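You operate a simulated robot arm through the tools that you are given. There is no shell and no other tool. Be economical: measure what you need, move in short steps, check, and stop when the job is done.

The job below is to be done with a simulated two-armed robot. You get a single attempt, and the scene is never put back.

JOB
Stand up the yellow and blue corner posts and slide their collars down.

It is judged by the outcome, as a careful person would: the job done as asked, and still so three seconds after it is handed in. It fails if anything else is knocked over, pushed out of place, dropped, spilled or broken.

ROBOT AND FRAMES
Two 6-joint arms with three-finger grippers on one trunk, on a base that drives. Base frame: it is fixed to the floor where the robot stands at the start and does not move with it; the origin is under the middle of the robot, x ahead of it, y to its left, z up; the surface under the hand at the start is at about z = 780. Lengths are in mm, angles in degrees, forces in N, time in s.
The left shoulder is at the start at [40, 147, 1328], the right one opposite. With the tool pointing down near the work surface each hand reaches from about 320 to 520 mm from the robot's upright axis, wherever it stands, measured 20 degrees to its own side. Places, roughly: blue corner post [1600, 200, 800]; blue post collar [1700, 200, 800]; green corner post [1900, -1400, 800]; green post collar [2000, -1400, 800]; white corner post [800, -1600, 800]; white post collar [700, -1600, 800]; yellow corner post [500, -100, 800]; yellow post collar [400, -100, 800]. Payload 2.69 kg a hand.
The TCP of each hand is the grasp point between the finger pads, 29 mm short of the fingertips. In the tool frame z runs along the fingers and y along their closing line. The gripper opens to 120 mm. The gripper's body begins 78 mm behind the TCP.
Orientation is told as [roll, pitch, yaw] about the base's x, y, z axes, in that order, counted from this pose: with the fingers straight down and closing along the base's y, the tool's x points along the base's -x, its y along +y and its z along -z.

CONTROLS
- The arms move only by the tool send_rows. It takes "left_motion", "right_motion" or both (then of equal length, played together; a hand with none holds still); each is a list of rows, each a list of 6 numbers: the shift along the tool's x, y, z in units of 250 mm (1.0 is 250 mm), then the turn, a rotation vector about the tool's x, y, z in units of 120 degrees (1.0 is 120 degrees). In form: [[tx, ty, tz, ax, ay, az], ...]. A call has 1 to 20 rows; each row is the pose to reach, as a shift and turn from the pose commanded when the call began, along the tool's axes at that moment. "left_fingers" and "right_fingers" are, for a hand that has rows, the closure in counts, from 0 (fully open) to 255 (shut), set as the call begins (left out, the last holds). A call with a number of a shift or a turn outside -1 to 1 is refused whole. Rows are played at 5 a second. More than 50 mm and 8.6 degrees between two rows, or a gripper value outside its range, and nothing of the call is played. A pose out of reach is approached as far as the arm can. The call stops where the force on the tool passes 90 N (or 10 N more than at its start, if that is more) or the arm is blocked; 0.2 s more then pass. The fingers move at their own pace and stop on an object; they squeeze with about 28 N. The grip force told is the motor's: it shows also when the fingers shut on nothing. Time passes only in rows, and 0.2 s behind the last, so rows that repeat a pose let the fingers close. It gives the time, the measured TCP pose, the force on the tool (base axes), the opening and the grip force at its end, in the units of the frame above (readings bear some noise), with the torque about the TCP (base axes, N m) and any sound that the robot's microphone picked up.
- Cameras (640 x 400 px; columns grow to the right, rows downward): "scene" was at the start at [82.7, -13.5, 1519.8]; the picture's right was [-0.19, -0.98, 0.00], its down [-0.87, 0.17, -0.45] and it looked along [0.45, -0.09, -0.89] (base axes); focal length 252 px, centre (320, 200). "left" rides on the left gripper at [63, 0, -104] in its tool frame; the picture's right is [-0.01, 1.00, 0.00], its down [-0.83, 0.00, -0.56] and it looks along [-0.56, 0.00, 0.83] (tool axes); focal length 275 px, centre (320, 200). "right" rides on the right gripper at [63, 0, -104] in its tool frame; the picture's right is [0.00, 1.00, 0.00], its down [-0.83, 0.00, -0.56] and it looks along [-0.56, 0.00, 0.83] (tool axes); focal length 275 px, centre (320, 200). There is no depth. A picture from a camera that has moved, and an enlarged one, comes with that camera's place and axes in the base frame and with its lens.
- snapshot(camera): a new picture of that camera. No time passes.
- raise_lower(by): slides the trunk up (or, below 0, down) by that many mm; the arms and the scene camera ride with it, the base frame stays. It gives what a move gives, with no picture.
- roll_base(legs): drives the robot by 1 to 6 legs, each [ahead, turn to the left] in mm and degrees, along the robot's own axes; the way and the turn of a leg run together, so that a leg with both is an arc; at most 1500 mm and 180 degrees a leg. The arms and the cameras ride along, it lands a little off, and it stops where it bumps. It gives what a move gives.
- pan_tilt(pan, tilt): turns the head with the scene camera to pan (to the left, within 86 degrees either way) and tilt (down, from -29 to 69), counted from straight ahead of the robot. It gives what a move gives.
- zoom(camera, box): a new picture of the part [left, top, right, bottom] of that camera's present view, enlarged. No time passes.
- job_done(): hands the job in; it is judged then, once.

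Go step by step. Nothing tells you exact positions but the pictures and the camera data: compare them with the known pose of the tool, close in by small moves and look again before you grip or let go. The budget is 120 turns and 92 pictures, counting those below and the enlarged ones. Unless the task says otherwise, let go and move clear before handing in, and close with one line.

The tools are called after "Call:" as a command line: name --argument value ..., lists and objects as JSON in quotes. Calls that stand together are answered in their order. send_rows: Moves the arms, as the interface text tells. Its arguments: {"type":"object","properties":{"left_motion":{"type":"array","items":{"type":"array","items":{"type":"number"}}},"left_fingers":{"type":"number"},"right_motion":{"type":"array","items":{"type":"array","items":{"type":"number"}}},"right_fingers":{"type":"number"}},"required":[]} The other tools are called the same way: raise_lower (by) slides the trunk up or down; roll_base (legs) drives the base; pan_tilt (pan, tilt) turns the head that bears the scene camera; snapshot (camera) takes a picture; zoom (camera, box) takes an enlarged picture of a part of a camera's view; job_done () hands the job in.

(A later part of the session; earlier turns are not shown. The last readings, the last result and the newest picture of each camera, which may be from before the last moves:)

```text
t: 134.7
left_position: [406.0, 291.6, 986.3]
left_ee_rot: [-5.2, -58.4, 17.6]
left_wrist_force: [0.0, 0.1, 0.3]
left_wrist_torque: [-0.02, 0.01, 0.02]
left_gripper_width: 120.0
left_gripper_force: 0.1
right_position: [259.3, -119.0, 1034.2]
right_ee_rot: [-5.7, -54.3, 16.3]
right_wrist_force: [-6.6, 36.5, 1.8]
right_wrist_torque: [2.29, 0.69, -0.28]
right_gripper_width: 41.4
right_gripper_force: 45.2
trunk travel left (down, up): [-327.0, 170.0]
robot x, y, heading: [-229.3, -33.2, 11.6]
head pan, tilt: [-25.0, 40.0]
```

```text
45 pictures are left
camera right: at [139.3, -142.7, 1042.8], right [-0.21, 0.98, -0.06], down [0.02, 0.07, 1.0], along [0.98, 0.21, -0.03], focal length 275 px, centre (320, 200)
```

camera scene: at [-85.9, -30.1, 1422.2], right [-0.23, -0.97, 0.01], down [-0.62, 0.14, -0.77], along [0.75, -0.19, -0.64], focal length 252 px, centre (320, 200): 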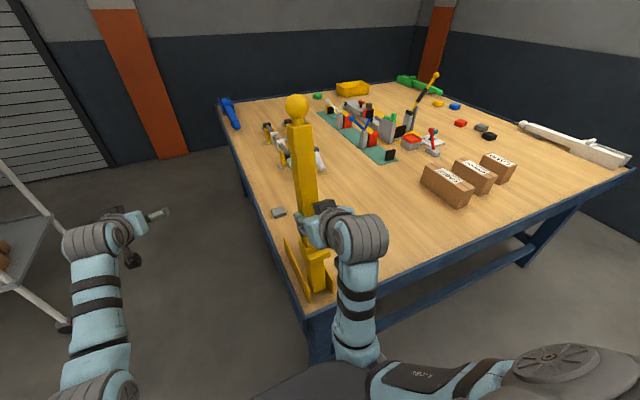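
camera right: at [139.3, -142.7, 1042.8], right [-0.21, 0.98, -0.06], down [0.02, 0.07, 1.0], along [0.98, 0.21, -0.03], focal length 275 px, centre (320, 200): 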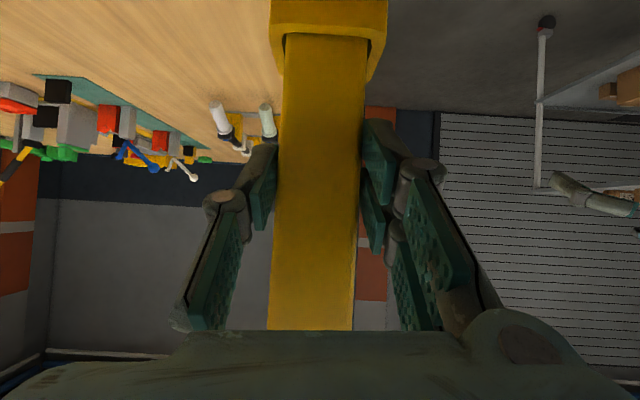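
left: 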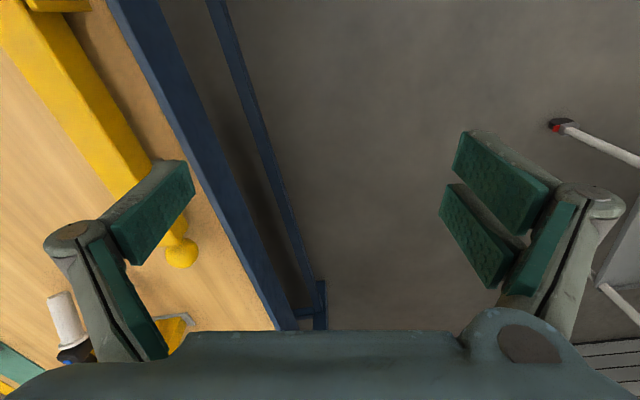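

The post is essentially vertical. The collar sits around z≈960 below my fingers, so I'll slide the closed hand down the post with the trunk, letting the fingers push the collar down.

Call:
raise_lower --by -40

Call:
snapshot --camera "right"

Call:
snapshot --camera "scene"

```text
t: 135.5
left_position: [401.9, 287.7, 950.2]
left_ee_rot: [-5.2, -58.7, 17.5]
left_wrist_force: [0.1, 0.0, 0.0]
left_wrist_torque: [0.01, 0.01, 0.0]
left_gripper_width: 120.1
left_gripper_force: 0.0
right_position: [254.5, -119.1, 994.4]
right_ee_rot: [-5.2, -54.5, 16.4]
right_wrist_force: [-13.8, 28.9, 20.9]
right_wrist_torque: [1.85, -0.1, -0.15]
right_gripper_width: 41.1
right_gripper_force: 45.2
trunk travel left (down, up): [-287.0, 210.0]
robot x, y, heading: [-232.0, -33.1, 11.5]
head pan, tilt: [-25.0, 40.0]
```

```text
44 pictures are left
camera right: at [135.5, -144.0, 1003.7], right [-0.21, 0.98, -0.06], down [0.02, 0.06, 1.0], along [0.98, 0.21, -0.03], focal length 275 px, centre (320, 200)
```

right: 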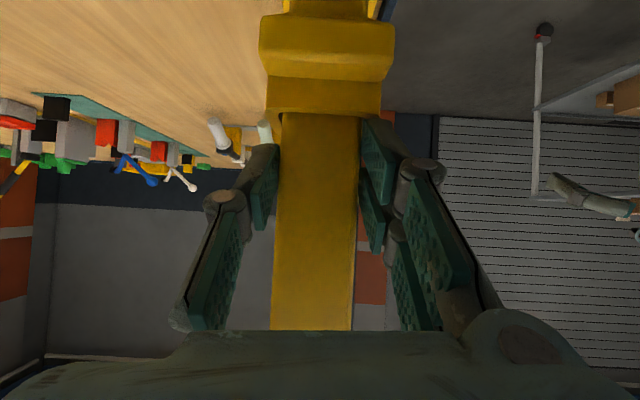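

```text
43 pictures are left
camera scene: at [-133.8, -42.5, 1382.6], right [-0.23, -0.97, 0.01], down [-0.62, 0.15, -0.77], along [0.75, -0.18, -0.64], focal length 252 px, centre (320, 200)
```

scene: 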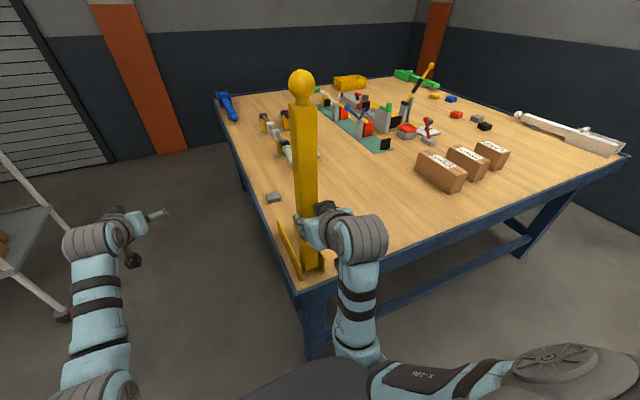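

Call:
raise_lower --by -40

Call:
snapshot --camera "right"

```text
t: 136.3
left_position: [402.0, 289.8, 910.2]
left_ee_rot: [-5.0, -58.6, 17.5]
left_wrist_force: [-0.2, 0.8, 0.5]
left_wrist_torque: [0.02, -0.01, 0.0]
left_gripper_width: 119.9
left_gripper_force: 0.1
right_position: [255.3, -119.3, 953.9]
right_ee_rot: [-5.3, -54.3, 16.4]
right_wrist_force: [-15.4, 28.5, 19.5]
right_wrist_torque: [1.69, -0.02, -0.08]
right_gripper_width: 40.7
right_gripper_force: 44.9
trunk travel left (down, up): [-247.0, 250.0]
robot x, y, heading: [-230.9, -31.0, 11.5]
head pan, tilt: [-25.0, 40.0]
```

```text
42 pictures are left
camera right: at [136.0, -144.1, 963.8], right [-0.21, 0.98, -0.06], down [0.02, 0.06, 1.0], along [0.98, 0.21, -0.03], focal length 275 px, centre (320, 200)
```

right: 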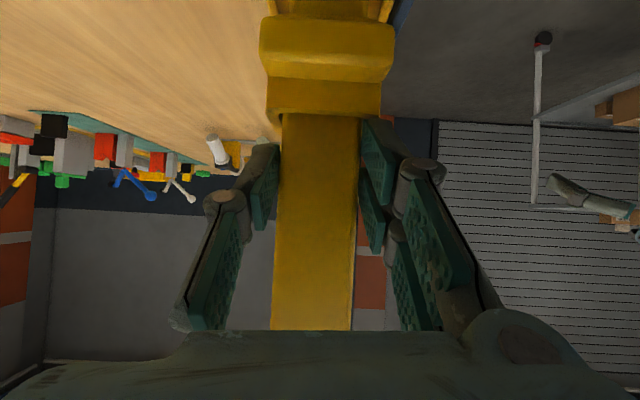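

Call:
raise_lower --by -35

Call:
raise_lower --by -20

Call:
snapshot --camera "right"

Call:
snapshot --camera "scene"

```text
t: 137.1
left_position: [397.9, 289.5, 878.1]
left_ee_rot: [-5.3, -59.0, 17.8]
left_wrist_force: [-0.9, 0.1, -0.1]
left_wrist_torque: [-0.01, -0.02, 0.02]
left_gripper_width: 119.9
left_gripper_force: 0.0
right_position: [251.9, -119.6, 929.1]
right_ee_rot: [-5.6, -56.0, 16.4]
right_wrist_force: [-12.7, 24.6, 69.7]
right_wrist_torque: [3.66, -1.06, -0.27]
right_gripper_width: 41.0
right_gripper_force: 44.7
trunk travel left (down, up): [-212.0, 285.0]
robot x, y, heading: [-231.7, -32.7, 11.6]
head pan, tilt: [-25.0, 40.0]
```

```text
t: 137.4
left_position: [396.5, 287.4, 878.0]
left_ee_rot: [-4.9, -59.0, 17.4]
left_wrist_force: [-0.2, -0.4, 0.4]
left_wrist_torque: [-0.02, -0.01, 0.0]
left_gripper_width: 120.1
left_gripper_force: 0.1
right_position: [252.0, -120.5, 928.5]
right_ee_rot: [-4.5, -56.5, 16.0]
right_wrist_force: [-35.0, 18.3, 27.9]
right_wrist_torque: [2.47, 1.01, 0.71]
right_gripper_width: 40.7
right_gripper_force: 44.6
trunk travel left (down, up): [-210.0, 287.0]
robot x, y, heading: [-229.9, -32.9, 11.7]
head pan, tilt: [-25.0, 40.0]
stopped: the force on the tool passed its limit at 96 N (the readings are from after the stop); the commanded pose is now the measured one
```

```text
41 pictures are left
camera right: at [133.5, -145.6, 934.2], right [-0.22, 0.98, -0.05], down [-0.02, 0.04, 1.0], along [0.98, 0.22, 0.01], focal length 275 px, centre (320, 200)
```

right: 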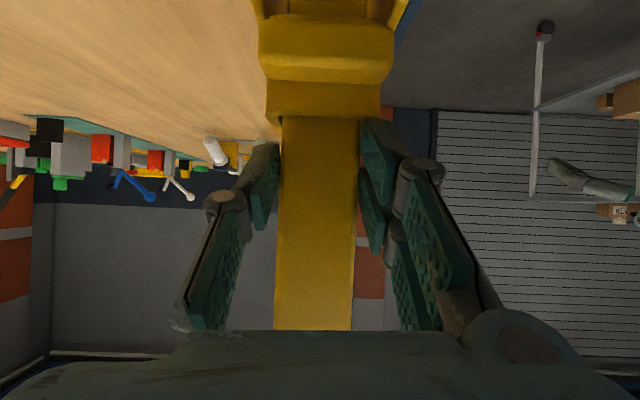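

```text
40 pictures are left
camera scene: at [-139.7, -48.2, 1307.0], right [-0.23, -0.97, 0.0], down [-0.62, 0.15, -0.77], along [0.75, -0.18, -0.63], focal length 252 px, centre (320, 200)
```

scene: 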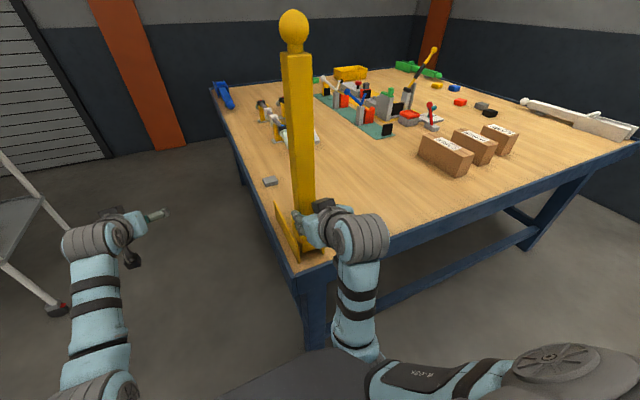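

Call:
zoom --camera "scene" --box '[250, 170, 380, 280]'

Call:
zoom --camera "right" --box '[220, 0, 440, 140]'

```text
3.64 times, centred on (315, 225) of scene
camera zoom: at [-139.7, -48.2, 1307.0], right [-0.23, -0.97, 0.0], down [-0.62, 0.15, -0.77], along [0.75, -0.18, -0.63], focal length 915 px, centre (338, 109)
```

zoom: 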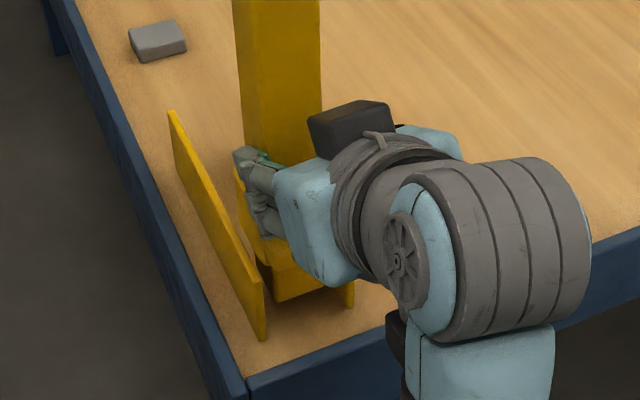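

```text
2.86 times, centred on (330, 70) of right
camera zoom: at [133.5, -145.6, 934.2], right [-0.22, 0.98, -0.05], down [-0.02, 0.04, 1.0], along [0.98, 0.22, 0.01], focal length 786 px, centre (291, 571)
```

zoom: 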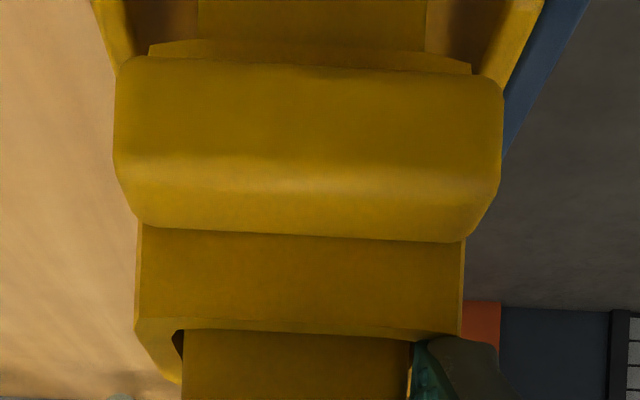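

The collar stopped with resistance about 15 mm above the bracket cheeks. I'll turn the left hand to look at it side-on before pushing further.

Call:
send_rows --left_motion '[[0, 0, 0, 0.058, 0, 0.036], [0, 0, 0, 0.116, 0, 0.072], [0, 0, 0, 0.174, 0, 0.108], [0, 0, 0, 0.232, 0, 0.144], [0, 0, 0, 0.29, 0, 0.18], [0, 0, 0, 0.348, 0, 0.216], [0, 0, 0, 0.406, 0, 0.252], [0, 0, 0, 0.464, 0, 0.288], [0, 0, 0, 0.522, 0, 0.324], [0, 0, 0, 0.58, 0, 0.36], [0, 0, 0, 0.636, 0, 0.3975], [0, 0, 0, 0.636, 0, 0.3975]]'

Call:
snapshot --camera "left"

```text
t: 140.0
left_position: [265.9, 247.1, 866.6]
left_ee_rot: [2.2, -60.7, -78.7]
left_wrist_force: [0.5, -0.4, -1.3]
left_wrist_torque: [-0.02, -0.03, -0.01]
left_gripper_width: 119.7
left_gripper_force: 0.1
left hand out of reach, approached as far as the arm can: row 6, 7, 8, 9, 10, 11, 12
right_position: [252.9, -120.9, 928.2]
right_ee_rot: [-5.5, -56.4, 16.5]
right_wrist_force: [-22.1, 18.9, 51.1]
right_wrist_torque: [2.6, 0.73, 0.13]
right_gripper_width: 40.9
right_gripper_force: 45.3
trunk travel left (down, up): [-210.0, 287.0]
robot x, y, heading: [-228.3, -31.3, 11.5]
head pan, tilt: [-25.0, 40.0]
```

```text
37 pictures are left
camera left: at [239.3, 365.2, 863.3], right [0.97, 0.23, 0.02], down [-0.04, 0.07, 1.0], along [0.22, -0.97, 0.08], focal length 275 px, centre (320, 200)
```

left: 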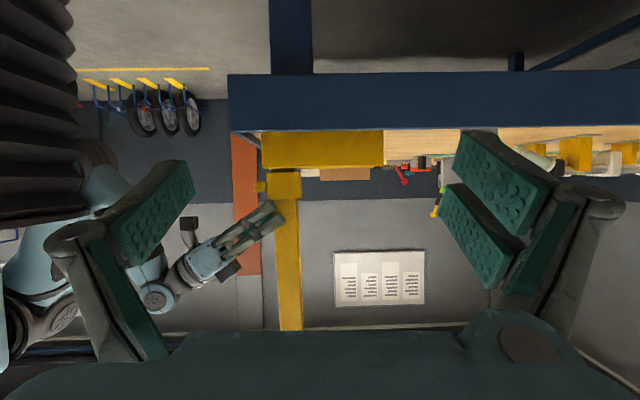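

Call:
zoom --camera "left" --box '[220, 110, 420, 340]'

```text
1.74 times, centred on (320, 225) of left
camera zoom: at [239.3, 365.2, 863.3], right [0.97, 0.23, 0.02], down [-0.04, 0.07, 1.0], along [0.22, -0.97, 0.08], focal length 479 px, centre (320, 156)
```

zoom: 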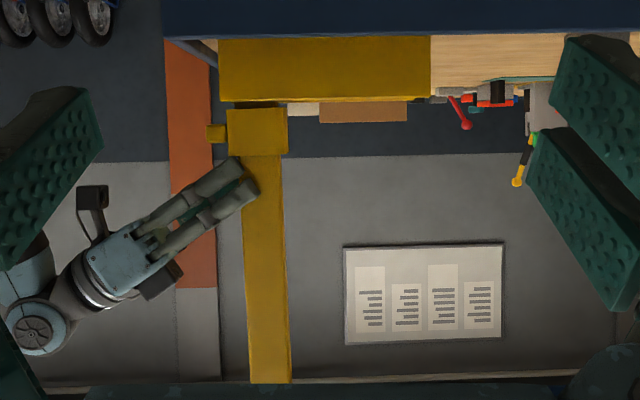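

Call:
send_rows --right_motion '[[0.006, 0, -0.009, 0, 0, 0], [0.013, 0, -0.02, 0, 0, 0], [0.013, 0, -0.02, 0, 0, 0]]'

Call:
zoom --camera "left" --box '[220, 110, 340, 340]'

```text
t: 140.8
left_position: [269.6, 247.6, 863.6]
left_ee_rot: [1.4, -60.7, -78.2]
left_wrist_force: [-0.7, -0.5, 0.0]
left_wrist_torque: [-0.02, 0.01, -0.01]
left_gripper_width: 120.1
left_gripper_force: 0.1
right_position: [253.1, -119.7, 930.0]
right_ee_rot: [-5.5, -56.7, 16.7]
right_wrist_force: [6.1, 28.8, 50.5]
right_wrist_torque: [2.74, -1.49, 0.09]
right_gripper_width: 41.0
right_gripper_force: 45.1
trunk travel left (down, up): [-210.0, 287.0]
robot x, y, heading: [-230.2, -32.3, 11.4]
head pan, tilt: [-25.0, 40.0]
```

```text
1.74 times, centred on (280, 225) of left
camera zoom: at [243.9, 365.8, 860.2], right [0.97, 0.23, 0.02], down [-0.03, 0.07, 1.0], along [0.22, -0.97, 0.08], focal length 479 px, centre (390, 156)
```

zoom: 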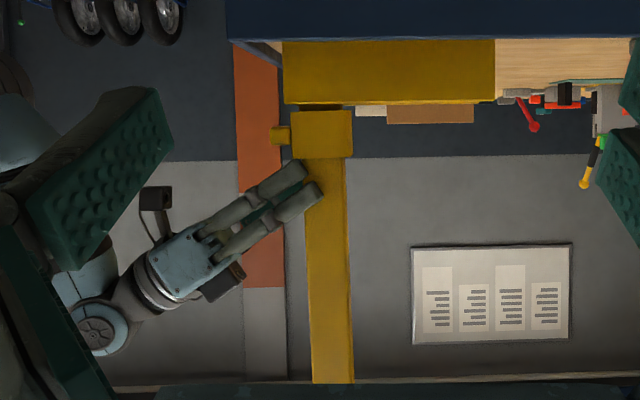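

The post is against its upright stop and the collar against a hard stop just at the bracket. I'll loosen the fingers and see whether the post stands by itself.

Call:
raise_lower --by 8

Call:
send_rows --right_motion '[[0, 0, 0, 0, 0, 0], [0, 0, 0, 0, 0, 0], [0, 0, 0, 0, 0, 0], [0, 0, 0, 0, 0, 0]]' --right_fingers 140

Call:
snapshot --camera "left"

Call:
snapshot --camera "right"

```text
t: 141.4
left_position: [272.4, 247.2, 869.7]
left_ee_rot: [1.2, -60.5, -77.9]
left_wrist_force: [0.0, -0.3, -1.6]
left_wrist_torque: [0.0, 0.0, -0.01]
left_gripper_width: 120.3
left_gripper_force: 0.1
right_position: [253.1, -120.1, 929.8]
right_ee_rot: [-5.3, -55.3, 16.8]
right_wrist_force: [-4.5, 33.7, 7.5]
right_wrist_torque: [1.84, 1.15, 0.26]
right_gripper_width: 40.6
right_gripper_force: 45.2
trunk travel left (down, up): [-218.0, 279.0]
robot x, y, heading: [-229.1, -27.7, 11.7]
head pan, tilt: [-25.0, 40.0]
```

```text
t: 142.4
left_position: [274.8, 243.6, 870.3]
left_ee_rot: [1.1, -60.3, -77.8]
left_wrist_force: [0.4, 0.5, -0.4]
left_wrist_torque: [-0.04, -0.01, -0.04]
left_gripper_width: 120.0
left_gripper_force: 0.0
right_position: [255.8, -125.5, 930.1]
right_ee_rot: [-4.9, -55.6, 15.9]
right_wrist_force: [-0.1, 1.2, -0.6]
right_wrist_torque: [0.0, 0.03, -0.01]
right_gripper_width: 55.0
right_gripper_force: 0.1
trunk travel left (down, up): [-218.0, 279.0]
robot x, y, heading: [-227.9, -36.0, 11.6]
head pan, tilt: [-25.0, 40.0]
```

```text
34 pictures are left
camera left: at [247.4, 361.6, 867.9], right [0.97, 0.23, 0.01], down [-0.03, 0.07, 1.0], along [0.23, -0.97, 0.07], focal length 275 px, centre (320, 200)
```

left: 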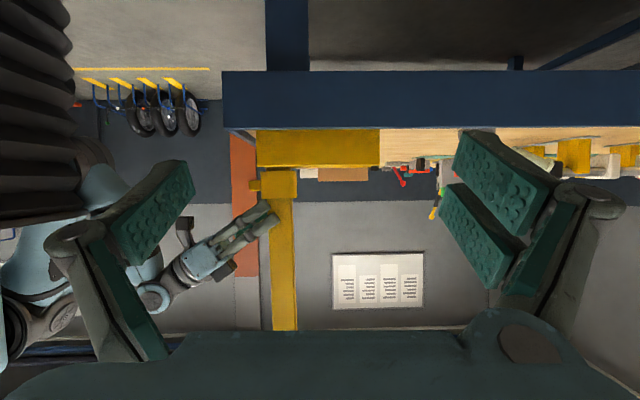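

```text
33 pictures are left
camera right: at [136.6, -150.7, 937.3], right [-0.21, 0.98, -0.05], down [0.0, 0.05, 1.0], along [0.98, 0.21, -0.01], focal length 275 px, centre (320, 200)
```

right: 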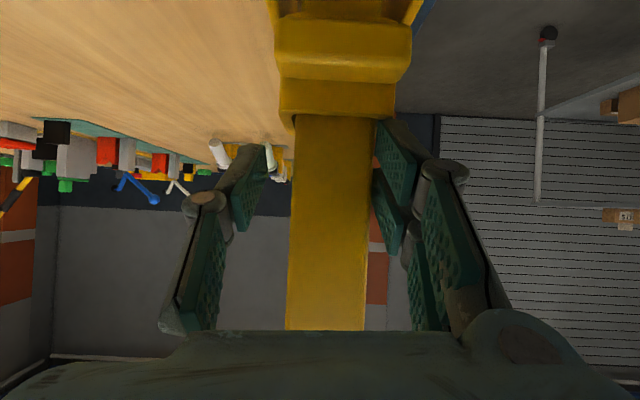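

The post stands by itself. I'll centre the hand, close nearly to the post width without gripping, and press the collar once more to be sure it is seated.

Call:
send_rows --right_motion '[[0, 0.02, 0, 0, 0, 0], [0, 0.02, 0, 0, 0, 0], [0, 0.02, 0, 0, 0, 0]]' --right_fingers 161

Call:
raise_lower --by -14

Call:
zoom --camera "left" --box '[220, 110, 340, 240]'

```text
t: 143.2
left_position: [273.2, 245.7, 869.4]
left_ee_rot: [1.2, -60.6, -77.9]
left_wrist_force: [-0.1, 0.5, 0.5]
left_wrist_torque: [0.01, 0.02, 0.05]
left_gripper_width: 119.8
left_gripper_force: 0.0
right_position: [256.8, -126.8, 932.6]
right_ee_rot: [-7.8, -55.7, 17.8]
right_wrist_force: [-7.6, 18.4, -7.2]
right_wrist_torque: [0.35, 0.33, 0.33]
right_gripper_width: 58.1
right_gripper_force: 10.5
trunk travel left (down, up): [-218.0, 279.0]
robot x, y, heading: [-228.7, -37.0, 11.4]
head pan, tilt: [-25.0, 40.0]
```

```text
t: 143.8
left_position: [269.4, 245.2, 858.2]
left_ee_rot: [1.6, -60.4, -78.1]
left_wrist_force: [1.5, -0.9, -0.6]
left_wrist_torque: [-0.01, -0.03, 0.02]
left_gripper_width: 119.9
left_gripper_force: 0.0
right_position: [255.7, -127.7, 930.0]
right_ee_rot: [-7.8, -58.3, 17.8]
right_wrist_force: [-12.5, 17.6, 22.4]
right_wrist_torque: [1.35, 0.18, 0.47]
right_gripper_width: 58.7
right_gripper_force: 11.2
trunk travel left (down, up): [-205.0, 293.0]
robot x, y, heading: [-230.4, -31.7, 11.4]
head pan, tilt: [-25.0, 40.0]
stopped: the force on the tool passed its limit at 96 N (the readings are from after the stop); the commanded pose is now the measured one
```

```text
3.08 times, centred on (280, 175) of left
camera zoom: at [242.9, 363.8, 855.6], right [0.97, 0.23, 0.02], down [-0.03, 0.07, 1.0], along [0.23, -0.97, 0.07], focal length 847 px, centre (443, 277)
```

zoom: 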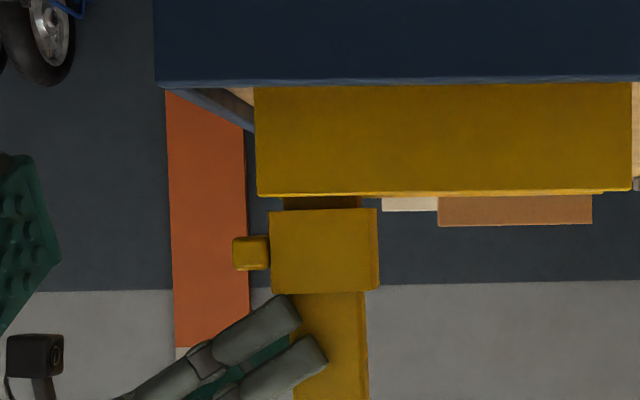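

The collar stops hard at the same height both times, right at the bracket, so it's seated. Opening and backing away.

Call:
send_rows --right_motion '[[0, 0, 0, 0, 0, 0], [0, 0, 0, 0, 0, 0], [0, 0, 0, 0, 0, 0], [0, 0, 0, 0, 0, 0]]' --right_fingers 0

Call:
roll_base --legs '[[-160, 0]]'

Call:
snapshot --camera "right"

```text
t: 144.8
left_position: [273.4, 242.2, 855.4]
left_ee_rot: [1.1, -60.2, -77.6]
left_wrist_force: [0.5, -0.4, 0.7]
left_wrist_torque: [0.01, 0.03, -0.03]
left_gripper_width: 120.1
left_gripper_force: 0.1
right_position: [260.0, -130.6, 926.0]
right_ee_rot: [-7.8, -57.6, 17.6]
right_wrist_force: [0.2, 1.5, 1.3]
right_wrist_torque: [0.0, -0.02, 0.01]
right_gripper_width: 119.9
right_gripper_force: 0.1
trunk travel left (down, up): [-205.0, 293.0]
robot x, y, heading: [-229.2, -32.7, 11.4]
head pan, tilt: [-25.0, 40.0]
```

```text
t: 146.2
left_position: [116.8, 210.8, 855.3]
left_ee_rot: [1.0, -60.2, -77.6]
left_wrist_force: [-0.1, 0.4, -0.7]
left_wrist_torque: [0.01, -0.01, 0.01]
left_gripper_width: 120.0
left_gripper_force: 0.1
right_position: [103.0, -162.8, 924.7]
right_ee_rot: [-7.9, -57.6, 17.6]
right_wrist_force: [0.4, 0.4, -0.6]
right_wrist_torque: [0.04, 0.02, 0.0]
right_gripper_width: 119.8
right_gripper_force: 0.0
trunk travel left (down, up): [-205.0, 293.0]
robot x, y, heading: [-385.4, -66.6, 11.3]
head pan, tilt: [-25.0, 40.0]
```

```text
31 pictures are left
camera right: at [-16.6, -185.7, 927.4], right [-0.19, 0.98, -0.08], down [-0.04, 0.07, 1.0], along [0.98, 0.19, 0.03], focal length 275 px, centre (320, 200)
```

right: 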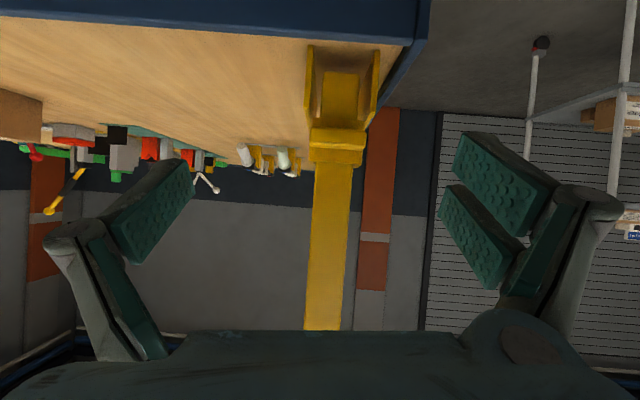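

Call:
zoom --camera "right" --box '[270, 20, 420, 220]'

```text
2.00 times, centred on (345, 120) of right
camera zoom: at [-16.6, -185.7, 927.4], right [-0.19, 0.98, -0.08], down [-0.04, 0.07, 1.0], along [0.98, 0.19, 0.03], focal length 551 px, centre (270, 360)
```

zoom: 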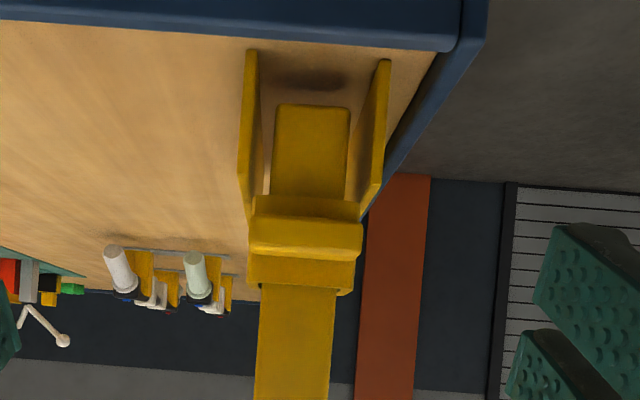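

Yellow is done: post upright with its collar down. Now for the blue one I'll use the left arm mirrored; first raise the trunk and reset the left hand to point down.

Call:
raise_lower --by 285

Call:
send_rows --left_motion '[[0, 0, 0, -0.058, 0, -0.036], [0, 0, 0, -0.116, 0, -0.072], [0, 0, 0, -0.174, 0, -0.108], [0, 0, 0, -0.232, 0, -0.144], [0, 0, 0, -0.29, 0, -0.18], [0, 0, 0, -0.348, 0, -0.216], [0, 0, 0, -0.406, 0, -0.252], [0, 0, 0, -0.464, 0, -0.288], [0, 0, 0, -0.522, 0, -0.324], [0, 0, 0, -0.58, 0, -0.36], [0, 0, 0, -0.636, 0, -0.3975], [0, 0, 0, -0.636, 0, -0.3975]]'

Call:
send_rows --left_motion '[[0.1, 0, -0.035, 0, 0.06, 0], [0.2, 0, -0.07, 0, 0.12, 0], [0.3, 0, -0.105, 0, 0.18, 0], [0.4, 0, -0.14, 0, 0.24, 0], [0.5, 0, -0.175, 0, 0.3, 0], [0.6, 0, -0.21, 0, 0.36, 0], [0.7, 0, -0.245, 0, 0.42, 0], [0.8, 0, -0.28, 0, 0.48, 0], [0.85, 0, -0.3, 0, 0.487, 0], [0.85, 0, -0.3, 0, 0.487, 0]]'

```text
t: 149.1
left_position: [117.9, 210.9, 1141.6]
left_ee_rot: [1.0, -60.2, -77.7]
left_wrist_force: [-0.5, -0.1, -0.8]
left_wrist_torque: [-0.02, 0.02, 0.01]
left_gripper_width: 120.0
left_gripper_force: 0.0
right_position: [102.1, -162.0, 1210.6]
right_ee_rot: [-8.0, -57.6, 17.6]
right_wrist_force: [0.2, 0.2, -0.3]
right_wrist_torque: [0.01, 0.01, -0.01]
right_gripper_width: 120.2
right_gripper_force: 0.0
trunk travel left (down, up): [-490.0, 8.0]
robot x, y, heading: [-387.5, -65.2, 11.3]
head pan, tilt: [-25.0, 40.0]
```

```text
t: 151.7
left_position: [116.8, 209.8, 1139.6]
left_ee_rot: [-4.3, -58.4, 16.9]
left_wrist_force: [0.7, 0.3, -0.3]
left_wrist_torque: [0.02, 0.04, -0.02]
left_gripper_width: 120.0
left_gripper_force: 0.1
right_position: [102.7, -164.0, 1210.2]
right_ee_rot: [-7.8, -57.5, 17.6]
right_wrist_force: [0.2, -0.4, 0.6]
right_wrist_torque: [-0.03, -0.02, -0.03]
right_gripper_width: 120.3
right_gripper_force: 0.0
trunk travel left (down, up): [-490.0, 8.0]
robot x, y, heading: [-388.6, -62.4, 11.5]
head pan, tilt: [-25.0, 40.0]
```

```text
t: 153.9
left_position: [-37.0, 156.4, 957.0]
left_ee_rot: [-2.2, -0.1, 13.2]
left_wrist_force: [0.0, -0.2, -0.6]
left_wrist_torque: [-0.01, 0.02, -0.01]
left_gripper_width: 120.0
left_gripper_force: 0.0
left hand out of reach, approached as far as the arm can: row 6, 7, 8, 9, 10
right_position: [101.7, -163.1, 1209.7]
right_ee_rot: [-8.0, -57.6, 17.5]
right_wrist_force: [0.5, -1.1, -0.1]
right_wrist_torque: [-0.03, 0.02, 0.01]
right_gripper_width: 119.9
right_gripper_force: 0.1
trunk travel left (down, up): [-490.0, 8.0]
robot x, y, heading: [-387.2, -64.5, 11.3]
head pan, tilt: [-25.0, 40.0]
```

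Call:
send_rows --left_motion '[[-0.15, 0.03, 0, -0.018, 0, 0.016], [-0.3, 0.06, 0, -0.018, 0, 0.016], [-0.45, 0.1, 0, -0.018, 0, 0.016], [-0.55, 0.1, 0, -0.018, 0, 0.016], [-0.55, 0.1, 0, -0.018, 0, 0.016]]'

Call:
roll_base --legs '[[0, 47], [549, 0], [0, -47.5], [1000, 0], [700, 0]]'

Call:
pan_tilt --pan -20 --tilt 30

Call:
snapshot --camera "scene"

```text
t: 155.1
left_position: [92.2, 215.0, 958.4]
left_ee_rot: [-0.1, -0.2, 11.3]
left_wrist_force: [0.1, 0.7, -0.3]
left_wrist_torque: [-0.02, 0.01, -0.02]
left_gripper_width: 120.0
left_gripper_force: 0.0
right_position: [103.0, -162.6, 1210.0]
right_ee_rot: [-7.9, -57.6, 17.5]
right_wrist_force: [0.2, 0.9, -0.3]
right_wrist_torque: [0.03, -0.04, 0.0]
right_gripper_width: 120.0
right_gripper_force: 0.0
trunk travel left (down, up): [-490.0, 8.0]
robot x, y, heading: [-393.5, -62.1, 11.6]
head pan, tilt: [-25.0, 40.0]
```

```text
t: 170.8
left_position: [2079.3, 966.8, 957.9]
left_ee_rot: [-0.1, -0.1, 10.2]
left_wrist_force: [-0.3, -0.5, -0.4]
left_wrist_torque: [-0.02, -0.04, 0.01]
left_gripper_width: 119.7
left_gripper_force: 0.2
right_position: [2082.5, 586.4, 1210.0]
right_ee_rot: [-8.0, -57.7, 16.4]
right_wrist_force: [-1.3, 0.9, -0.9]
right_wrist_torque: [-0.02, 0.0, -0.03]
right_gripper_width: 120.2
right_gripper_force: 0.0
trunk travel left (down, up): [-490.0, 8.0]
robot x, y, heading: [1596.9, 698.5, 10.0]
head pan, tilt: [-25.0, 40.0]
```

```text
t: 171.6
left_position: [2078.3, 966.0, 958.0]
left_ee_rot: [-0.1, 0.0, 10.1]
left_wrist_force: [0.3, 0.0, -0.4]
left_wrist_torque: [0.01, 0.0, 0.0]
left_gripper_width: 120.0
left_gripper_force: 0.0
right_position: [2083.6, 586.4, 1210.3]
right_ee_rot: [-8.0, -57.7, 16.3]
right_wrist_force: [0.1, -0.4, 0.2]
right_wrist_torque: [-0.01, 0.02, -0.01]
right_gripper_width: 120.0
right_gripper_force: 0.0
trunk travel left (down, up): [-490.0, 8.0]
robot x, y, heading: [1593.6, 696.4, 10.2]
head pan, tilt: [-20.0, 30.0]
```

```text
29 pictures are left
camera scene: at [1705.0, 683.3, 1600.5], right [-0.17, -0.99, 0.0], down [-0.49, 0.08, -0.87], along [0.85, -0.15, -0.5], focal length 252 px, centre (320, 200)
```

scene: 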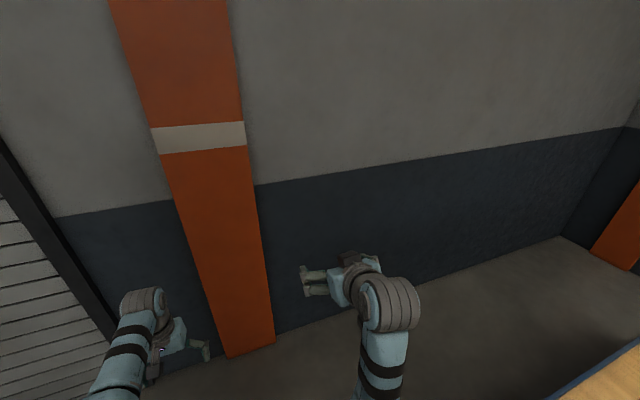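

Call:
pan_tilt --pan -86 --tilt 50

Call:
snapshot --camera "scene"

```text
t: 172.9
left_position: [2080.6, 967.0, 957.0]
left_ee_rot: [-0.1, -0.1, 10.1]
left_wrist_force: [-0.1, 0.3, -0.6]
left_wrist_torque: [0.01, 0.0, -0.03]
left_gripper_width: 119.9
left_gripper_force: 0.1
right_position: [2083.1, 587.0, 1209.0]
right_ee_rot: [-7.9, -57.5, 16.4]
right_wrist_force: [0.1, -0.6, -0.9]
right_wrist_torque: [0.0, 0.02, 0.03]
right_gripper_width: 120.2
right_gripper_force: 0.1
trunk travel left (down, up): [-490.0, 8.0]
robot x, y, heading: [1595.3, 695.3, 9.9]
head pan, tilt: [-85.9, 50.0]
```

```text
28 pictures are left
camera scene: at [1635.4, 624.0, 1571.0], right [-0.97, -0.25, 0.0], down [-0.19, 0.74, -0.64], along [0.16, -0.62, -0.77], focal length 252 px, centre (320, 200)
```

scene: 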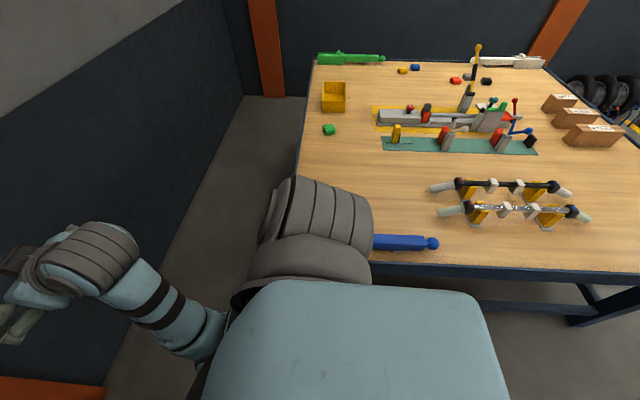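

Blue's ball end is at about (1373,106), so its hinge should be near (1846,185). Driving round to the far end of the table.

Call:
roll_base --legs '[[430, 0], [0, -69.7], [383, 0], [0, -109.6]]'

Call:
pan_tilt --pan 10 --tilt 60

Call:
snapshot --camera "scene"

Call:
snapshot --camera "left"

```text
t: 185.2
left_position: [1737.3, 167.3, 956.9]
left_ee_rot: [0.0, -0.1, -169.2]
left_wrist_force: [-0.1, -0.3, -0.9]
left_wrist_torque: [0.01, 0.01, -0.04]
left_gripper_width: 120.0
left_gripper_force: 0.1
right_position: [1730.7, 546.8, 1209.7]
right_ee_rot: [-7.9, -57.7, -163.2]
right_wrist_force: [0.3, -0.2, 0.0]
right_wrist_torque: [0.06, 0.01, 0.0]
right_gripper_width: 120.2
right_gripper_force: 0.1
trunk travel left (down, up): [-490.0, 8.0]
robot x, y, heading: [2216.1, 437.7, -169.3]
head pan, tilt: [-85.9, 50.0]
```

```text
t: 186.9
left_position: [1738.6, 168.1, 957.4]
left_ee_rot: [-0.2, 0.0, -169.4]
left_wrist_force: [-0.3, 0.3, -0.6]
left_wrist_torque: [-0.02, -0.02, 0.0]
left_gripper_width: 120.2
left_gripper_force: 0.1
right_position: [1732.1, 546.5, 1210.7]
right_ee_rot: [-7.9, -57.6, -163.2]
right_wrist_force: [0.2, -0.5, -0.6]
right_wrist_torque: [0.01, 0.02, -0.04]
right_gripper_width: 119.9
right_gripper_force: 0.1
trunk travel left (down, up): [-490.0, 8.0]
robot x, y, heading: [2219.8, 439.7, -169.5]
head pan, tilt: [10.0, 60.0]
```

```text
27 pictures are left
camera scene: at [2137.9, 413.1, 1558.4], right [-0.35, 0.94, 0.0], down [0.81, 0.31, -0.5], along [-0.47, -0.18, -0.87], focal length 252 px, centre (320, 200)
```

scene: 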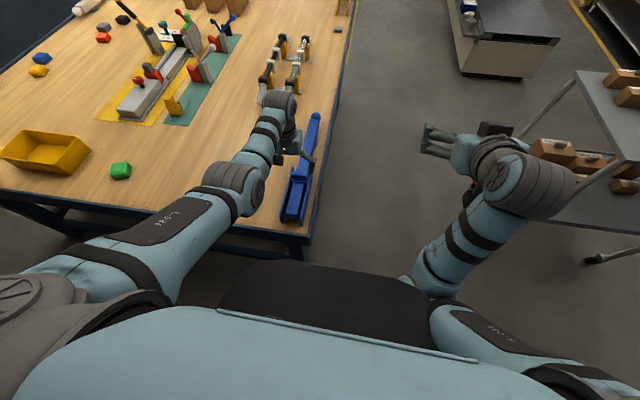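

```text
26 pictures are left
camera left: at [1801.4, 178.8, 1062.8], right [0.18, -0.98, 0.0], down [-0.82, -0.15, 0.56], along [-0.55, -0.1, -0.83], focal length 275 px, centre (320, 200)
```

left: 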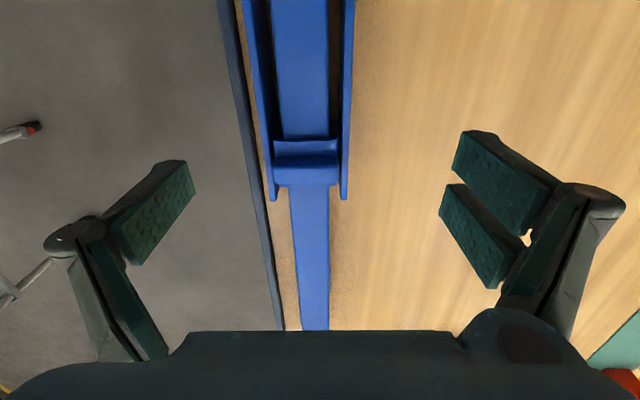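

Blue post is right under the left hand's line. Drive 130 mm ahead, trim 11 mm laterally, and check.

Call:
roll_base --legs '[[132, 0]]'

Call:
send_rows --left_motion '[[0, -0.044, 0, 0, 0, -0.01], [0, -0.044, 0, 0, 0, -0.01], [0, -0.044, 0, 0, 0, -0.01]]'

Call:
raise_lower --by -95

Call:
snapshot --camera "left"

```text
t: 188.2
left_position: [1614.8, 145.0, 961.1]
left_ee_rot: [-0.1, -0.5, -169.4]
left_wrist_force: [0.5, 0.3, 0.5]
left_wrist_torque: [-0.02, 0.04, 0.0]
left_gripper_width: 119.7
left_gripper_force: 0.0
right_position: [1611.0, 524.8, 1212.7]
right_ee_rot: [-8.0, -57.9, -163.2]
right_wrist_force: [1.1, 0.5, 0.3]
right_wrist_torque: [0.02, 0.0, -0.01]
right_gripper_width: 119.8
right_gripper_force: 0.2
trunk travel left (down, up): [-490.0, 8.0]
robot x, y, heading: [2093.3, 416.9, -169.1]
head pan, tilt: [10.0, 60.0]
```

```text
t: 189.0
left_position: [1608.6, 154.7, 955.9]
left_ee_rot: [-0.1, -0.1, -168.2]
left_wrist_force: [0.6, 0.9, -0.1]
left_wrist_torque: [0.0, -0.01, -0.05]
left_gripper_width: 120.1
left_gripper_force: 0.0
right_position: [1605.4, 523.4, 1210.4]
right_ee_rot: [-7.9, -57.7, -163.3]
right_wrist_force: [-0.1, -0.5, -0.4]
right_wrist_torque: [-0.04, -0.01, 0.03]
right_gripper_width: 119.8
right_gripper_force: 0.0
trunk travel left (down, up): [-490.0, 8.0]
robot x, y, heading: [2092.5, 419.5, -169.3]
head pan, tilt: [10.0, 60.0]
```

```text
t: 190.3
left_position: [1607.3, 154.7, 861.9]
left_ee_rot: [-0.1, 0.0, -168.3]
left_wrist_force: [0.3, -0.2, 0.5]
left_wrist_torque: [0.0, 0.03, 0.01]
left_gripper_width: 119.9
left_gripper_force: 0.0
right_position: [1603.5, 523.0, 1114.6]
right_ee_rot: [-7.9, -57.7, -163.3]
right_wrist_force: [0.6, 0.9, -0.3]
right_wrist_torque: [0.01, 0.02, 0.0]
right_gripper_width: 120.3
right_gripper_force: 0.1
trunk travel left (down, up): [-395.0, 103.0]
robot x, y, heading: [2091.7, 415.6, -169.4]
head pan, tilt: [10.0, 60.0]
```

```text
25 pictures are left
camera left: at [1671.7, 167.1, 967.0], right [0.2, -0.98, 0.0], down [-0.81, -0.17, 0.56], along [-0.55, -0.11, -0.83], focal length 275 px, centre (320, 200)
```

left: 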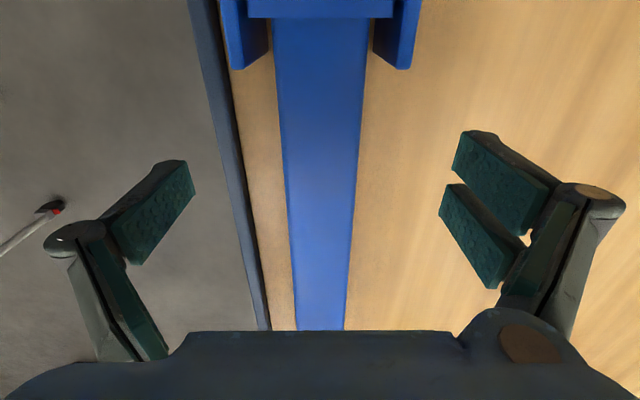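

Call:
raise_lower --by -43

Call:
send_rows --left_motion '[[0, 0, 0, 0, 0, 0], [0, 0, 0, 0, 0, 0], [0, 0, 0, 0, 0, 0], [0, 0, 0, 0, 0, 0]]' --left_fingers 255

Call:
send_rows --left_motion '[[0.001, 0, -0.039, 0, -0.021, 0], [0.0034, 0, -0.0785, 0, -0.0417, 0], [0.0077, 0, -0.1175, 0, -0.0625, 0], [0.0137, 0, -0.156, 0, -0.0833, 0], [0.0213, 0, -0.195, 0, -0.104, 0], [0.031, 0, -0.233, 0, -0.125, 0], [0.0417, 0, -0.2706, 0, -0.146, 0], [0.054, 0, -0.308, 0, -0.1667, 0], [0.054, 0, -0.308, 0, -0.1667, 0]]'

```text
t: 191.2
left_position: [1608.6, 154.8, 819.3]
left_ee_rot: [-0.2, -0.1, -168.4]
left_wrist_force: [0.1, -0.5, -0.2]
left_wrist_torque: [0.02, -0.01, -0.03]
left_gripper_width: 120.2
left_gripper_force: 0.1
right_position: [1604.4, 523.4, 1071.4]
right_ee_rot: [-7.8, -57.7, -163.3]
right_wrist_force: [0.0, -0.7, 0.1]
right_wrist_torque: [-0.01, -0.02, 0.0]
right_gripper_width: 120.2
right_gripper_force: 0.1
trunk travel left (down, up): [-352.0, 146.0]
robot x, y, heading: [2092.2, 416.9, -169.2]
head pan, tilt: [10.0, 60.0]
```

```text
t: 192.2
left_position: [1607.5, 154.3, 818.8]
left_ee_rot: [-0.1, -0.1, -168.3]
left_wrist_force: [-0.7, -2.0, 0.9]
left_wrist_torque: [-0.1, -0.13, -0.97]
left_gripper_width: 38.8
left_gripper_force: 45.7
right_position: [1603.7, 523.6, 1071.7]
right_ee_rot: [-8.1, -57.8, -163.1]
right_wrist_force: [-0.4, 0.1, -1.2]
right_wrist_torque: [-0.02, 0.04, -0.02]
right_gripper_width: 119.9
right_gripper_force: 0.1
trunk travel left (down, up): [-352.0, 146.0]
robot x, y, heading: [2089.5, 420.4, -169.2]
head pan, tilt: [10.0, 60.0]
```

```text
t: 194.2
left_position: [1621.9, 157.1, 895.0]
left_ee_rot: [-0.1, -20.1, -168.2]
left_wrist_force: [5.2, 1.4, -14.0]
left_wrist_torque: [-0.31, 0.64, -0.94]
left_gripper_width: 39.1
left_gripper_force: 45.0
right_position: [1603.8, 522.5, 1070.1]
right_ee_rot: [-8.0, -57.6, -163.2]
right_wrist_force: [-0.3, -0.2, -0.4]
right_wrist_torque: [0.04, -0.01, 0.01]
right_gripper_width: 120.2
right_gripper_force: 0.0
trunk travel left (down, up): [-352.0, 146.0]
robot x, y, heading: [2091.9, 419.7, -169.3]
head pan, tilt: [10.0, 60.0]
```

Works the same way. Another 20° in one call.

Call:
send_rows --left_motion '[[0.001, 0, -0.039, 0, -0.021, 0], [0.0034, 0, -0.0785, 0, -0.0417, 0], [0.0077, 0, -0.1175, 0, -0.0625, 0], [0.0137, 0, -0.156, 0, -0.0833, 0], [0.0213, 0, -0.195, 0, -0.104, 0], [0.031, 0, -0.233, 0, -0.125, 0], [0.031, 0, -0.233, 0, -0.125, 0]]'

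```text
t: 195.8
left_position: [1650.2, 162.8, 946.2]
left_ee_rot: [-0.1, -35.1, -168.2]
left_wrist_force: [12.1, 2.3, -21.9]
left_wrist_torque: [-0.58, 0.17, -0.8]
left_gripper_width: 38.9
left_gripper_force: 44.8
right_position: [1605.0, 522.1, 1072.4]
right_ee_rot: [-8.0, -57.7, -163.2]
right_wrist_force: [0.1, 0.3, -0.3]
right_wrist_torque: [0.02, -0.01, -0.01]
right_gripper_width: 120.0
right_gripper_force: 0.1
trunk travel left (down, up): [-352.0, 146.0]
robot x, y, heading: [2094.0, 419.5, -169.3]
head pan, tilt: [10.0, 60.0]
```

Call:
raise_lower --by 18

Call:
roll_base --legs '[[-25, 0]]'

Call:
raise_lower --by 20

Call:
roll_base --legs '[[-30, 0]]'

```text
t: 196.4
left_position: [1651.3, 162.7, 965.9]
left_ee_rot: [-0.2, -35.0, -168.2]
left_wrist_force: [19.8, 0.6, -13.0]
left_wrist_torque: [-0.52, -1.69, -0.79]
left_gripper_width: 39.7
left_gripper_force: 45.0
right_position: [1607.1, 523.1, 1090.6]
right_ee_rot: [-8.0, -57.8, -163.2]
right_wrist_force: [-0.2, 0.1, 0.6]
right_wrist_torque: [0.0, 0.0, 0.02]
right_gripper_width: 120.0
right_gripper_force: 0.1
trunk travel left (down, up): [-370.0, 128.0]
robot x, y, heading: [2096.7, 418.0, -169.3]
head pan, tilt: [10.0, 60.0]
```

```text
t: 197.2
left_position: [1670.9, 167.3, 966.2]
left_ee_rot: [0.0, -35.2, -168.2]
left_wrist_force: [-23.5, -9.5, 18.6]
left_wrist_torque: [-0.72, 0.07, -0.33]
left_gripper_width: 39.9
left_gripper_force: 45.4
right_position: [1625.7, 527.4, 1087.8]
right_ee_rot: [-7.9, -57.5, -163.4]
right_wrist_force: [-0.6, -0.6, -1.0]
right_wrist_torque: [0.0, 0.0, -0.02]
right_gripper_width: 120.0
right_gripper_force: 0.0
trunk travel left (down, up): [-370.0, 128.0]
robot x, y, heading: [2114.0, 420.1, -169.3]
head pan, tilt: [10.0, 60.0]
```

```text
t: 197.9
left_position: [1675.9, 167.9, 986.6]
left_ee_rot: [-0.1, -35.1, -168.2]
left_wrist_force: [20.2, 7.6, -21.3]
left_wrist_torque: [-0.02, -1.57, -0.58]
left_gripper_width: 39.9
left_gripper_force: 45.2
right_position: [1629.8, 528.7, 1110.2]
right_ee_rot: [-8.0, -57.7, -163.1]
right_wrist_force: [0.8, -0.5, -0.1]
right_wrist_torque: [0.01, 0.02, 0.01]
right_gripper_width: 120.1
right_gripper_force: 0.0
trunk travel left (down, up): [-390.0, 108.0]
robot x, y, heading: [2121.0, 419.9, -169.0]
head pan, tilt: [10.0, 60.0]
```

```text
t: 198.7
left_position: [1698.3, 173.3, 987.1]
left_ee_rot: [0.0, -35.5, -168.2]
left_wrist_force: [-18.0, -4.2, 22.5]
left_wrist_torque: [-0.62, -0.13, -0.67]
left_gripper_width: 40.0
left_gripper_force: 45.4
right_position: [1655.1, 532.5, 1108.7]
right_ee_rot: [-7.7, -57.5, -163.3]
right_wrist_force: [-0.3, 0.0, 0.6]
right_wrist_torque: [-0.06, 0.0, -0.01]
right_gripper_width: 119.8
right_gripper_force: 0.0
trunk travel left (down, up): [-390.0, 108.0]
robot x, y, heading: [2142.0, 431.1, -169.3]
head pan, tilt: [10.0, 60.0]
```

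Call:
raise_lower --by 22

Call:
roll_base --legs '[[-35, 0]]'

Call:
raise_lower --by 18

Call:
roll_base --legs '[[-35, 0]]'

Call:
snapshot --camera "left"

```text
t: 199.4
left_position: [1703.1, 174.1, 1010.9]
left_ee_rot: [0.0, -35.4, -168.2]
left_wrist_force: [14.8, 9.1, -21.7]
left_wrist_torque: [0.06, -1.56, -0.59]
left_gripper_width: 40.0
left_gripper_force: 45.6
right_position: [1658.8, 533.6, 1133.1]
right_ee_rot: [-7.9, -57.7, -163.3]
right_wrist_force: [0.1, -0.7, 0.7]
right_wrist_torque: [0.02, 0.01, 0.02]
right_gripper_width: 120.0
right_gripper_force: 0.0
trunk travel left (down, up): [-412.0, 86.0]
robot x, y, heading: [2146.0, 428.9, -169.3]
head pan, tilt: [10.0, 60.0]
```

```text
t: 200.3
left_position: [1734.0, 179.8, 1009.6]
left_ee_rot: [0.1, -35.7, -168.2]
left_wrist_force: [-9.9, -0.9, 26.4]
left_wrist_torque: [-0.39, -0.41, -0.7]
left_gripper_width: 39.9
left_gripper_force: 45.2
right_position: [1690.4, 540.4, 1131.4]
right_ee_rot: [-7.7, -57.5, -163.3]
right_wrist_force: [-0.1, -0.1, 0.4]
right_wrist_torque: [-0.02, 0.02, -0.01]
right_gripper_width: 120.2
right_gripper_force: 0.1
trunk travel left (down, up): [-412.0, 86.0]
robot x, y, heading: [2182.0, 433.1, -169.2]
head pan, tilt: [10.0, 60.0]
```

```text
t: 200.9
left_position: [1735.7, 179.7, 1027.7]
left_ee_rot: [0.0, -35.6, -168.4]
left_wrist_force: [9.2, 9.8, -27.0]
left_wrist_torque: [0.04, -1.4, -0.67]
left_gripper_width: 40.0
left_gripper_force: 45.1
right_position: [1692.2, 541.3, 1151.6]
right_ee_rot: [-7.9, -57.6, -163.4]
right_wrist_force: [0.6, -0.6, 0.0]
right_wrist_torque: [-0.03, 0.02, 0.0]
right_gripper_width: 119.7
right_gripper_force: 0.0
trunk travel left (down, up): [-430.0, 68.0]
robot x, y, heading: [2180.7, 431.7, -169.4]
head pan, tilt: [10.0, 60.0]
```

```text
t: 201.8
left_position: [1770.0, 187.4, 1030.8]
left_ee_rot: [0.2, -36.1, -168.3]
left_wrist_force: [-4.8, 4.0, 31.2]
left_wrist_torque: [-0.31, -0.24, -0.56]
left_gripper_width: 39.8
left_gripper_force: 44.6
right_position: [1726.5, 547.9, 1150.0]
right_ee_rot: [-7.5, -57.7, -163.5]
right_wrist_force: [-1.4, 0.2, 0.1]
right_wrist_torque: [0.0, 0.01, -0.02]
right_gripper_width: 119.9
right_gripper_force: 0.1
trunk travel left (down, up): [-430.0, 68.0]
robot x, y, heading: [2211.2, 440.6, -169.3]
head pan, tilt: [10.0, 60.0]
```

```text
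24 pictures are left
camera left: at [1881.2, 210.3, 1079.6], right [0.2, -0.98, 0.01], down [-0.34, -0.07, 0.94], along [-0.92, -0.19, -0.34], focal length 275 px, centre (320, 200)
```

left: 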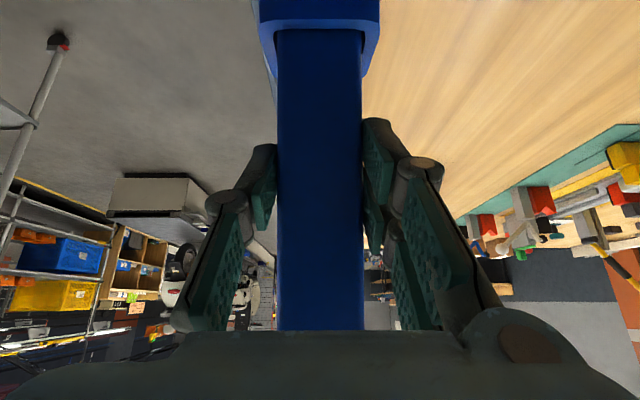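

Call:
raise_lower --by 6

Call:
roll_base --legs '[[-36, 0]]'

Call:
roll_base --legs '[[-25, 0]]'

Call:
snapshot --camera "left"

```text
t: 202.3
left_position: [1769.0, 186.9, 1032.7]
left_ee_rot: [0.0, -35.3, -168.4]
left_wrist_force: [4.6, 13.2, -34.2]
left_wrist_torque: [-0.45, -0.87, -1.24]
left_gripper_width: 40.0
left_gripper_force: 45.0
right_position: [1723.9, 548.7, 1155.0]
right_ee_rot: [-7.9, -57.5, -163.3]
right_wrist_force: [0.7, 0.3, 0.0]
right_wrist_torque: [-0.03, 0.0, 0.02]
right_gripper_width: 120.2
right_gripper_force: 0.0
trunk travel left (down, up): [-436.0, 62.0]
robot x, y, heading: [2214.5, 440.8, -169.3]
head pan, tilt: [10.0, 60.0]
```

```text
t: 203.2
left_position: [1805.6, 195.1, 1040.3]
left_ee_rot: [0.3, -36.6, -168.3]
left_wrist_force: [-0.4, 8.6, 17.4]
left_wrist_torque: [-0.11, -1.06, -0.65]
left_gripper_width: 39.8
left_gripper_force: 45.0
right_position: [1762.8, 556.4, 1158.4]
right_ee_rot: [-7.4, -57.9, -163.3]
right_wrist_force: [0.2, -0.2, 0.9]
right_wrist_torque: [0.01, -0.02, 0.03]
right_gripper_width: 119.8
right_gripper_force: 0.1
trunk travel left (down, up): [-436.0, 62.0]
robot x, y, heading: [2253.2, 446.9, -169.3]
head pan, tilt: [10.0, 60.0]
```

```text
t: 204.0
left_position: [1831.8, 199.9, 1039.9]
left_ee_rot: [0.1, -36.2, -168.2]
left_wrist_force: [4.5, 15.1, 1.3]
left_wrist_torque: [-0.09, -1.31, -0.48]
left_gripper_width: 39.8
left_gripper_force: 44.7
right_position: [1788.4, 561.0, 1157.5]
right_ee_rot: [-7.5, -57.9, -163.5]
right_wrist_force: [0.1, 0.0, 0.2]
right_wrist_torque: [0.01, 0.0, -0.01]
right_gripper_width: 119.9
right_gripper_force: 0.1
trunk travel left (down, up): [-436.0, 62.0]
robot x, y, heading: [2271.7, 454.3, -169.1]
head pan, tilt: [10.0, 60.0]
```

```text
23 pictures are left
camera left: at [1942.9, 223.0, 1087.1], right [0.2, -0.98, 0.01], down [-0.33, -0.06, 0.94], along [-0.92, -0.19, -0.34], focal length 275 px, centre (320, 200)
```

left: 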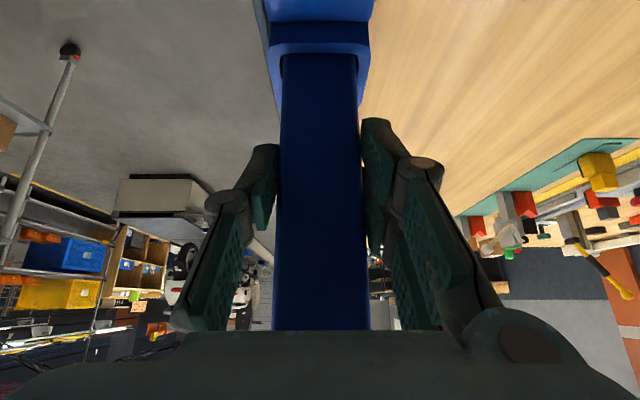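

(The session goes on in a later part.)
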